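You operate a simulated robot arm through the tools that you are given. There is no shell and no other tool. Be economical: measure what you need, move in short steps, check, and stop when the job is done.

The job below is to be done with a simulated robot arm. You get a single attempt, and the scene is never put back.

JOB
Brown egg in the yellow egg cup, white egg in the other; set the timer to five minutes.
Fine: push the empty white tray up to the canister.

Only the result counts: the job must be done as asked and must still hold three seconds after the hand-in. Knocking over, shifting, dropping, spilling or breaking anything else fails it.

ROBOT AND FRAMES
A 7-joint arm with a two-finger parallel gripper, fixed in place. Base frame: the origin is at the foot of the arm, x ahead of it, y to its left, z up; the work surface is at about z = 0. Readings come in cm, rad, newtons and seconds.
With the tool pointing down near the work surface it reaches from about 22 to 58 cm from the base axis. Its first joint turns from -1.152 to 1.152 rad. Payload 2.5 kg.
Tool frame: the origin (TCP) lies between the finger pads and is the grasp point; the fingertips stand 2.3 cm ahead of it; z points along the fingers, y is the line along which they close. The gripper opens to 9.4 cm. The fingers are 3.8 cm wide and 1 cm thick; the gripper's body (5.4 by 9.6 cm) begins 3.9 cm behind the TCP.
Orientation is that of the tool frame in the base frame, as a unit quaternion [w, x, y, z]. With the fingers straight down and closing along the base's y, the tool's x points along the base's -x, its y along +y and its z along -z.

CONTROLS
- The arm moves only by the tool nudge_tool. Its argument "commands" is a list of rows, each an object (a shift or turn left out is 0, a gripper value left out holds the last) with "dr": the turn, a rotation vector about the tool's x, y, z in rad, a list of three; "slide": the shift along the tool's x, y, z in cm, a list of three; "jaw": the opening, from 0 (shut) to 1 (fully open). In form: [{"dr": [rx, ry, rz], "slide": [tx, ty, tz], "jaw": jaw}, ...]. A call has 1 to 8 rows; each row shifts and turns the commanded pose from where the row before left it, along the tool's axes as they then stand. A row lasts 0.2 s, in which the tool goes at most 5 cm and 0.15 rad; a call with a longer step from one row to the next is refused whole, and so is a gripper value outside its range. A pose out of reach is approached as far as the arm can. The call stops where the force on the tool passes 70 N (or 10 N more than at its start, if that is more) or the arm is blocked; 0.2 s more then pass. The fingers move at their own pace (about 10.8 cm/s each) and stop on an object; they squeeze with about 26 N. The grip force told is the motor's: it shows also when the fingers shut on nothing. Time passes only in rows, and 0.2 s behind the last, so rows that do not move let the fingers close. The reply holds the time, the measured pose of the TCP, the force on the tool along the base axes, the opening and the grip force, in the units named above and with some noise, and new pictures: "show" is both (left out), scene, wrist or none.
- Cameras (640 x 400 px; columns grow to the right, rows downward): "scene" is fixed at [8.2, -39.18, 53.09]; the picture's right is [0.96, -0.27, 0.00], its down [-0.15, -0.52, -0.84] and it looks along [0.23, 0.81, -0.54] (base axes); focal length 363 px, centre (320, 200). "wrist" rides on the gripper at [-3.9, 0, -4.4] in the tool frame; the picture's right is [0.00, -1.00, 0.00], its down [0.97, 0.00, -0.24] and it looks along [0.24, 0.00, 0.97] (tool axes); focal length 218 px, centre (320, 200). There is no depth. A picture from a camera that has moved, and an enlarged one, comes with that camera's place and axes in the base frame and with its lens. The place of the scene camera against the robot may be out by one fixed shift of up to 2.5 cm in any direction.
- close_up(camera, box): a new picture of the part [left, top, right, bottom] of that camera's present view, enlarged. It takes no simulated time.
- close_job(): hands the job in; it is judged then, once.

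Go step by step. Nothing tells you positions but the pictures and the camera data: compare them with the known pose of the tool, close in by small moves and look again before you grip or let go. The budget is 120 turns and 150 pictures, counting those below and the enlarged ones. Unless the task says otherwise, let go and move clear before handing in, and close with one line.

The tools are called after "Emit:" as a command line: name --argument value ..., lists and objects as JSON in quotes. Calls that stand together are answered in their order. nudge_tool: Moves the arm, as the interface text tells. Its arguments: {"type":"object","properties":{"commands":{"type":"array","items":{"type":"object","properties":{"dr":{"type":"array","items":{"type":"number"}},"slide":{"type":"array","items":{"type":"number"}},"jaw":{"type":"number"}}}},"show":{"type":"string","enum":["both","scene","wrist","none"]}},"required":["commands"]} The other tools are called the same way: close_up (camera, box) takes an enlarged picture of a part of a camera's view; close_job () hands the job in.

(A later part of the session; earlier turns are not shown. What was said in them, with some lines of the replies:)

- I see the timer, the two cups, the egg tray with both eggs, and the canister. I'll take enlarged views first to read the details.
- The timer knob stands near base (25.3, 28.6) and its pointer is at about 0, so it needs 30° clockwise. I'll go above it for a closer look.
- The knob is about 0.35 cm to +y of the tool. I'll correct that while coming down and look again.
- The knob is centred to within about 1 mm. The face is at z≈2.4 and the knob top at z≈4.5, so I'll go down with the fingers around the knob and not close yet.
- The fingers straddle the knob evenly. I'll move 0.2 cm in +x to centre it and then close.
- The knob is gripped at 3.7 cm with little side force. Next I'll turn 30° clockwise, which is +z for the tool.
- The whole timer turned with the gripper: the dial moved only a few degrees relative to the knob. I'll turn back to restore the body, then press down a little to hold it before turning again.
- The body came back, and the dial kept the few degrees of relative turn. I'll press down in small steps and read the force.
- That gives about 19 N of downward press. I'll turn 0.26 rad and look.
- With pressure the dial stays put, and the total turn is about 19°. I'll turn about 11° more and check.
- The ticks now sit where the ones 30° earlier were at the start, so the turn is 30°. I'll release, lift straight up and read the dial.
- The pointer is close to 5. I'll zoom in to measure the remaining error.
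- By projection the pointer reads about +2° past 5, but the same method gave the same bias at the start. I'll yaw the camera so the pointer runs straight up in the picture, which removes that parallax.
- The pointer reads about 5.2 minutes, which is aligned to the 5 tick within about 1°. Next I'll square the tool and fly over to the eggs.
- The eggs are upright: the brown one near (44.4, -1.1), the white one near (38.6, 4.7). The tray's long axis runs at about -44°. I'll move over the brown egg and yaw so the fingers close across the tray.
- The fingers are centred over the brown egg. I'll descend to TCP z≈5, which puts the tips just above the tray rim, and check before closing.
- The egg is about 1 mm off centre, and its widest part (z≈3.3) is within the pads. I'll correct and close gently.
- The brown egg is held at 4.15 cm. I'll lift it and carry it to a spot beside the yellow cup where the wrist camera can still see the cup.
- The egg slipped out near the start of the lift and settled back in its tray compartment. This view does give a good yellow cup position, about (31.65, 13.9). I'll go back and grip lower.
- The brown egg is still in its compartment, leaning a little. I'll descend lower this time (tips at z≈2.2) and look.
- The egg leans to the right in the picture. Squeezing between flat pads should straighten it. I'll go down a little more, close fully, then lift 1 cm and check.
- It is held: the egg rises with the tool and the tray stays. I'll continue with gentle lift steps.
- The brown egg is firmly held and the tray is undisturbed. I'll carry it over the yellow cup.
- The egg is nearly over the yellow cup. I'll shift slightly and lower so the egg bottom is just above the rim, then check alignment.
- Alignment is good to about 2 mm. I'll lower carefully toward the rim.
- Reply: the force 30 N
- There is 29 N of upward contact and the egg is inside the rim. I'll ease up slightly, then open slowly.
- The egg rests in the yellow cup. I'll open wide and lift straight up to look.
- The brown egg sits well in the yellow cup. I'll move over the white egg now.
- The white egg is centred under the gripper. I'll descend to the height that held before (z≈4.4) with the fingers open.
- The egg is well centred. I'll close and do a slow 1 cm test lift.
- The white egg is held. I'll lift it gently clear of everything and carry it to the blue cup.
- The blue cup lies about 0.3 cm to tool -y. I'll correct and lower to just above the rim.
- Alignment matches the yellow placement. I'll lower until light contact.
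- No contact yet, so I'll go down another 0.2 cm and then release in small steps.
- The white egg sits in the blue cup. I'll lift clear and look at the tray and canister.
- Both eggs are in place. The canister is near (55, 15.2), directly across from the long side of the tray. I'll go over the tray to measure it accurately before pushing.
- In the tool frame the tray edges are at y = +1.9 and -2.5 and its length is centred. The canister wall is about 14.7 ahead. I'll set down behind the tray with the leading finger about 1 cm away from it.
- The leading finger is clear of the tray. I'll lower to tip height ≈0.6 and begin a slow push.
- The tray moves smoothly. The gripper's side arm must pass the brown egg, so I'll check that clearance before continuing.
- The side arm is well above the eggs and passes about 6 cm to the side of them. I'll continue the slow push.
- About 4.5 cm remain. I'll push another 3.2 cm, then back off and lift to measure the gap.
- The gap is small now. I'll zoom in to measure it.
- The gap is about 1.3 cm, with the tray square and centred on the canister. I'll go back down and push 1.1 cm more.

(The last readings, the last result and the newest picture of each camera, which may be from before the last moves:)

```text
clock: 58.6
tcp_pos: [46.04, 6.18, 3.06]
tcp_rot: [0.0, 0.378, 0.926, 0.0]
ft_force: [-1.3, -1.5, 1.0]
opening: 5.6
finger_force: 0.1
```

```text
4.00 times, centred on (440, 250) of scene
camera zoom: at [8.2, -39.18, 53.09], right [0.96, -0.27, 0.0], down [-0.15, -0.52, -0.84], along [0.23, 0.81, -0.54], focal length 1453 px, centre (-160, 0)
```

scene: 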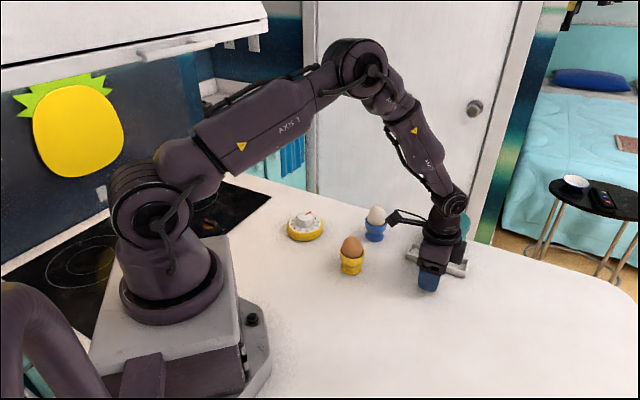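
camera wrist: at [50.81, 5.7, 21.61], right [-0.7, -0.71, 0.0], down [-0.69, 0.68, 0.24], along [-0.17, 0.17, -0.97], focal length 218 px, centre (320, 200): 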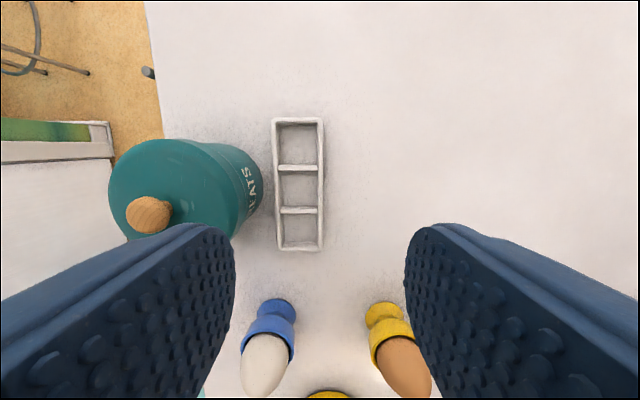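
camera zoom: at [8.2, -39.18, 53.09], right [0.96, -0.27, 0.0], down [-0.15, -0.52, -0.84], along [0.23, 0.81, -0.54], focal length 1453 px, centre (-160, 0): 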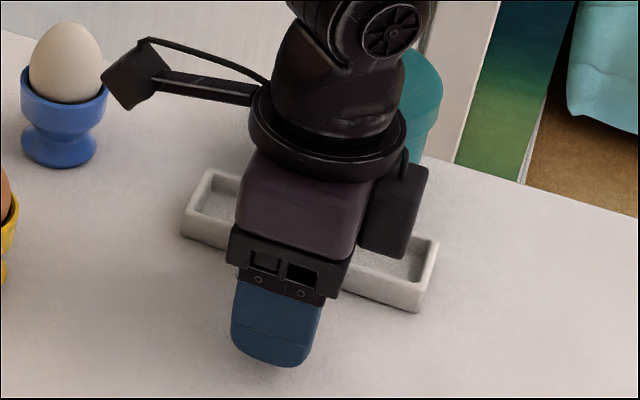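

I'll back off and measure again from above.

Emit:
nudge_tool --commands '[{"slide": [0, -0.5, 0]}, {"slide": [0, -0.5, -3]}, {"slide": [0, 0, -4]}, {"slide": [0, 2, -4]}, {"slide": [0, 2, -3]}, {}]' --show "none"

Emit:
close_up --camera "wrist" --box '[200, 100, 344, 260]'

Emit:
close_up --camera "scene" --box '[390, 200, 490, 300]'

```text
clock: 60.0
tcp_pos: [47.53, 8.25, 17.31]
tcp_rot: [0.001, 0.379, 0.925, 0.0]
ft_force: [0.2, 1.4, -0.5]
opening: 5.64
finger_force: 0.1
```

```text
2.50 times, centred on (272, 180) of wrist
camera zoom: at [50.44, 5.47, 21.55], right [-0.7, -0.71, 0.0], down [-0.69, 0.68, 0.24], along [-0.17, 0.17, -0.97], focal length 546 px, centre (440, 250)
```

zoom: 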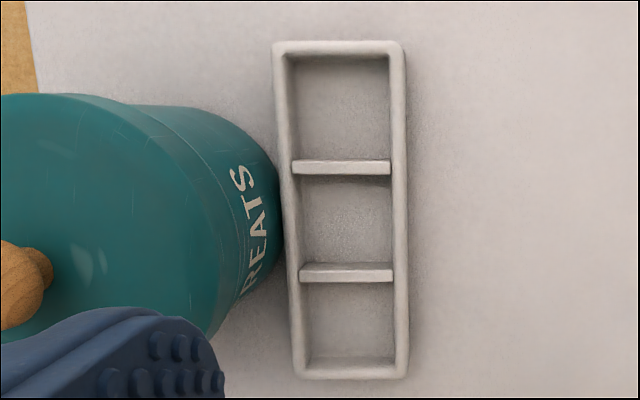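

```text
4.00 times, centred on (440, 250) of scene
camera zoom: at [8.2, -39.18, 53.09], right [0.96, -0.27, 0.0], down [-0.15, -0.52, -0.84], along [0.23, 0.81, -0.54], focal length 1453 px, centre (-160, 0)
```

zoom: 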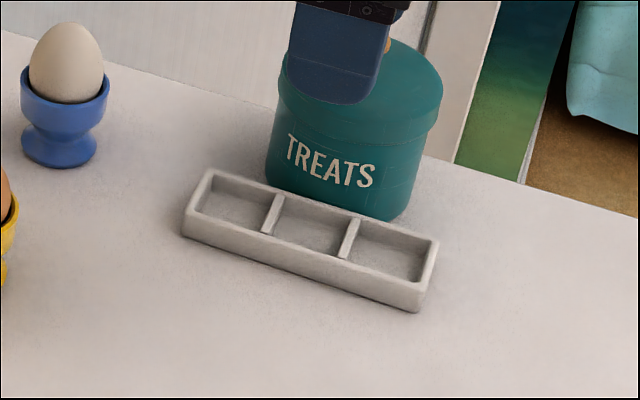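

The measured position is about 0.5 cm short of the commanded one, so I'll re-read it before trusting the measurement.

Emit:
nudge_tool --commands '[{}, {}]' --show "wrist"

Emit:
close_up --camera "wrist" --box '[240, 140, 320, 220]'

```text
clock: 60.6
tcp_pos: [47.66, 8.39, 17.24]
tcp_rot: [0.0, 0.378, 0.926, 0.0]
ft_force: [0.8, -0.8, -1.4]
opening: 5.67
finger_force: 0.2
camera wrist: at [50.43, 5.47, 21.51], right [-0.7, -0.71, 0.0], down [-0.69, 0.68, 0.24], along [-0.17, 0.17, -0.97], focal length 218 px, centre (320, 200)
```

wrist: 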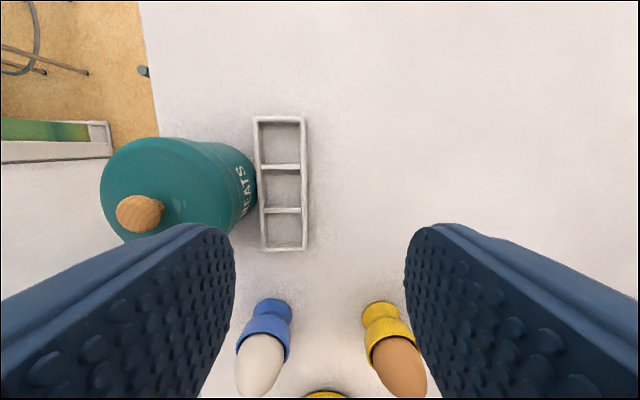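

```text
5.00 times, centred on (280, 180) of wrist
camera zoom: at [50.43, 5.47, 21.51], right [-0.7, -0.71, 0.0], down [-0.69, 0.68, 0.24], along [-0.17, 0.17, -0.97], focal length 1091 px, centre (520, 300)
```

zoom: 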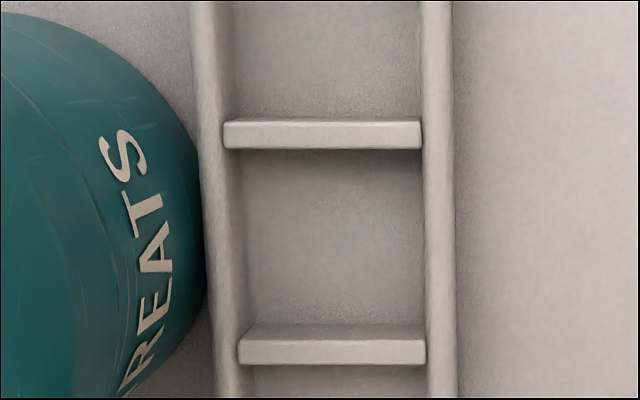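

The canister hasn't moved, and the gap is now about 2–3 mm. I'll check it in the scene view.

Emit:
close_up --camera "scene" --box '[425, 235, 475, 270]'

```text
11.43 times, centred on (450, 252) of scene
camera zoom: at [8.2, -39.18, 53.09], right [0.96, -0.27, 0.0], down [-0.15, -0.52, -0.84], along [0.23, 0.81, -0.54], focal length 4152 px, centre (-1166, -400)
```

zoom: 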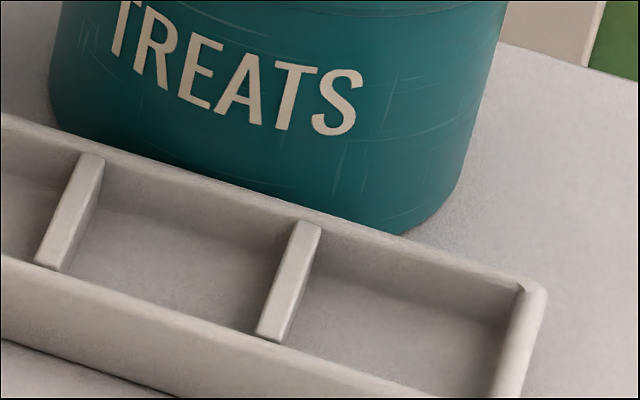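

I'll go back down behind the tray for a last gentle push of a few millimetres while watching the force.

Emit:
nudge_tool --commands '[{"slide": [0, -2, 3]}, {"slide": [0, -1.7, 4]}, {"slide": [0, 0, 4]}, {"slide": [0, 0, 3]}, {}, {}]' --show "wrist"

```text
clock: 62.0
tcp_pos: [45.29, 5.62, 2.9]
tcp_rot: [-0.001, 0.378, 0.926, 0.0]
ft_force: [0.2, -1.1, 0.1]
opening: 5.62
finger_force: 0.0
camera wrist: at [48.19, 2.89, 7.29], right [-0.7, -0.71, 0.0], down [-0.69, 0.68, 0.24], along [-0.17, 0.17, -0.97], focal length 218 px, centre (320, 200)
```

wrist: 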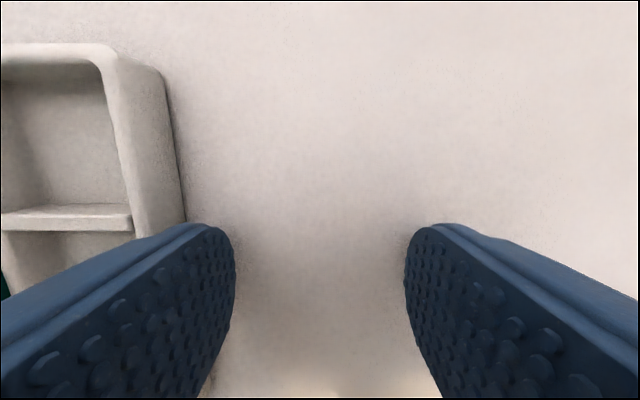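

Emit:
nudge_tool --commands '[{"slide": [0, 0.3, 0]}, {"slide": [0, 0.3, 0]}, {"slide": [0, 0.15, 0]}, {"slide": [0, 0.1, 0]}, {"slide": [0, 0.1, 0]}, {}]' --show "wrist"

```text
clock: 63.4
tcp_pos: [46.21, 6.33, 2.98]
tcp_rot: [0.0, 0.378, 0.926, -0.001]
ft_force: [-1.0, -0.9, 0.7]
opening: 5.6
finger_force: 0.1
camera wrist: at [48.95, 3.51, 7.27], right [-0.7, -0.71, 0.0], down [-0.69, 0.68, 0.24], along [-0.17, 0.17, -0.97], focal length 218 px, centre (320, 200)
```

wrist: 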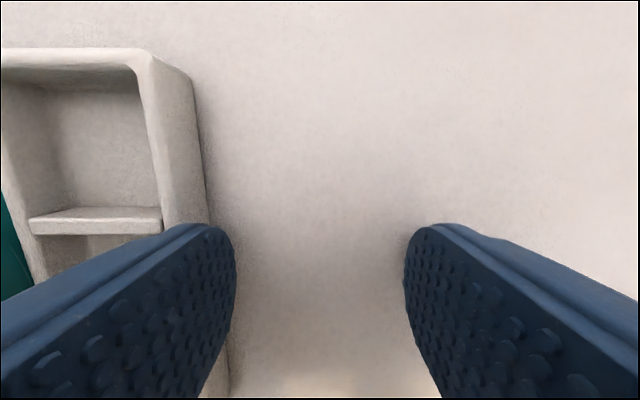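

The finger is in contact again (about 1.4 N, just tray friction). I'll advance in 1 mm steps.

Emit:
nudge_tool --commands '[{"slide": [0, 0.1, 0]}, {}]' --show "none"

Emit:
nudge_tool --commands '[{"slide": [0, 0.07, 0]}, {}]' --show "none"

Emit:
close_up --camera "wrist" --box '[0, 140, 120, 320]'

```text
clock: 64.0
tcp_pos: [46.16, 6.27, 2.96]
tcp_rot: [0.0, 0.379, 0.925, 0.0]
ft_force: [-0.2, -1.9, 1.5]
opening: 5.56
finger_force: 0.0
```

```text
clock: 64.6
tcp_pos: [46.27, 6.52, 2.93]
tcp_rot: [0.0, 0.378, 0.926, 0.0]
ft_force: [-1.1, -1.0, 2.3]
opening: 5.51
finger_force: 0.0
```

```text
2.22 times, centred on (60, 230) of wrist
camera zoom: at [49.07, 3.69, 7.2], right [-0.7, -0.71, 0.0], down [-0.69, 0.68, 0.24], along [-0.17, 0.17, -0.97], focal length 485 px, centre (898, 133)
```

zoom: 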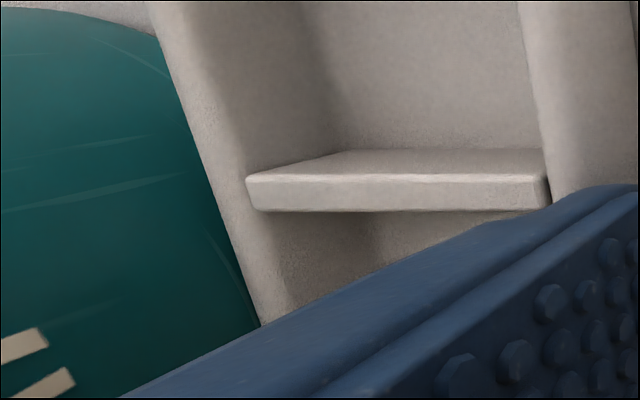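

The finger is starting to give (opening 5.60 → 5.51), so the tray now rests against the canister. I'll back off, lift clear and verify everything.

Emit:
nudge_tool --commands '[{"slide": [0, -0.5, 0]}, {"slide": [0, -1, -1]}, {"slide": [0, 0, -4.5]}, {"slide": [0, 0, -4.5]}, {"slide": [0, -2, -4]}, {"slide": [0, -4, -2]}, {}]' --show "both"

Emit:
close_up --camera "scene" --box '[390, 200, 490, 300]'

Emit:
close_up --camera "scene" --box '[275, 195, 395, 285]'

```text
clock: 66.2
tcp_pos: [40.94, 1.18, 18.8]
tcp_rot: [-0.001, 0.378, 0.926, 0.0]
ft_force: [0.4, 1.0, -0.5]
opening: 5.62
finger_force: 0.0
camera wrist: at [43.84, -1.62, 22.99], right [-0.7, -0.71, 0.0], down [-0.69, 0.68, 0.24], along [-0.17, 0.17, -0.97], focal length 218 px, centre (320, 200)
```

scene: 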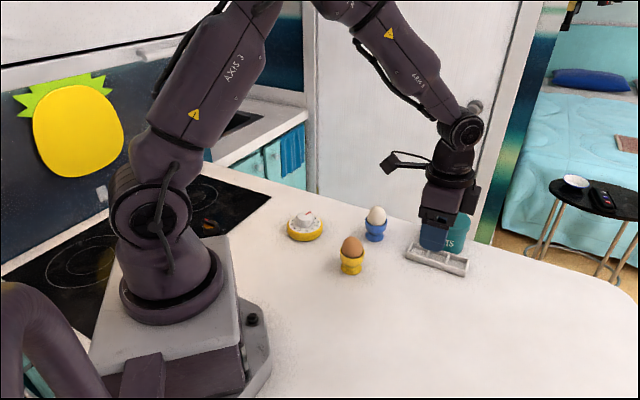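
wrist: 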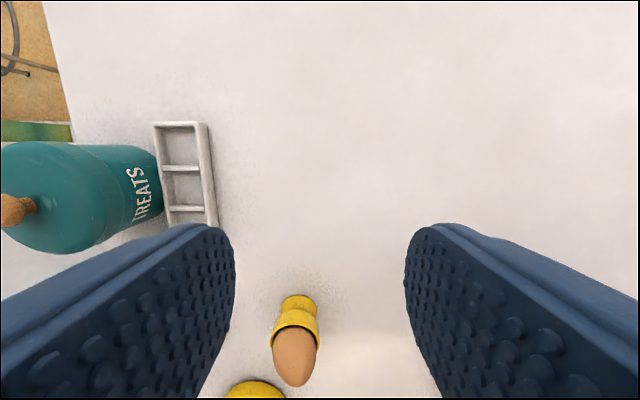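

```text
4.00 times, centred on (440, 250) of scene
camera zoom: at [8.19, -39.19, 53.09], right [0.96, -0.27, 0.0], down [-0.15, -0.52, -0.84], along [0.23, 0.81, -0.54], focal length 1453 px, centre (-160, 0)
```

zoom: 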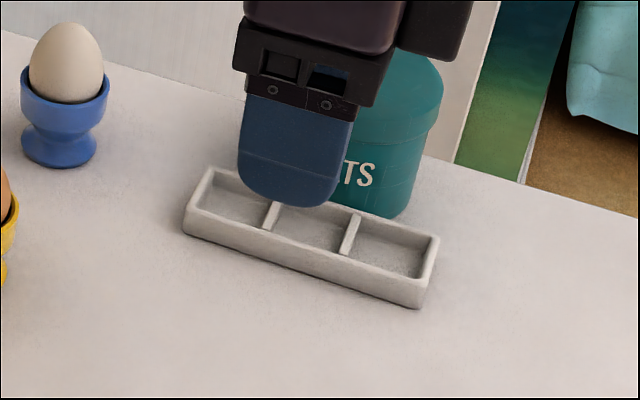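

```text
4.44 times, centred on (335, 240) of scene
camera zoom: at [8.19, -39.19, 53.09], right [0.96, -0.27, 0.0], down [-0.15, -0.52, -0.84], along [0.23, 0.81, -0.54], focal length 1615 px, centre (253, 22)
```

zoom: 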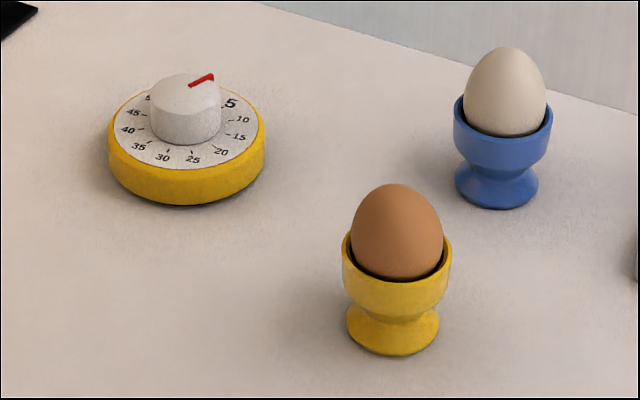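

Both eggs are in their cups, the timer pointer lines up with 5, and the tray rests at the canister, which hasn't moved. The gripper is clear, so I'm handing in.

Emit:
close_job

```text
The job is handed in.
```

The job is handed in: the brown egg is in the yellow cup, the white egg is in the blue cup, the timer reads about 5 minutes, and the empty tray is pushed up against the canister. On the way, the brown egg slipped back into the tray once and the timer's body turned briefly; I turned it back before setting it.
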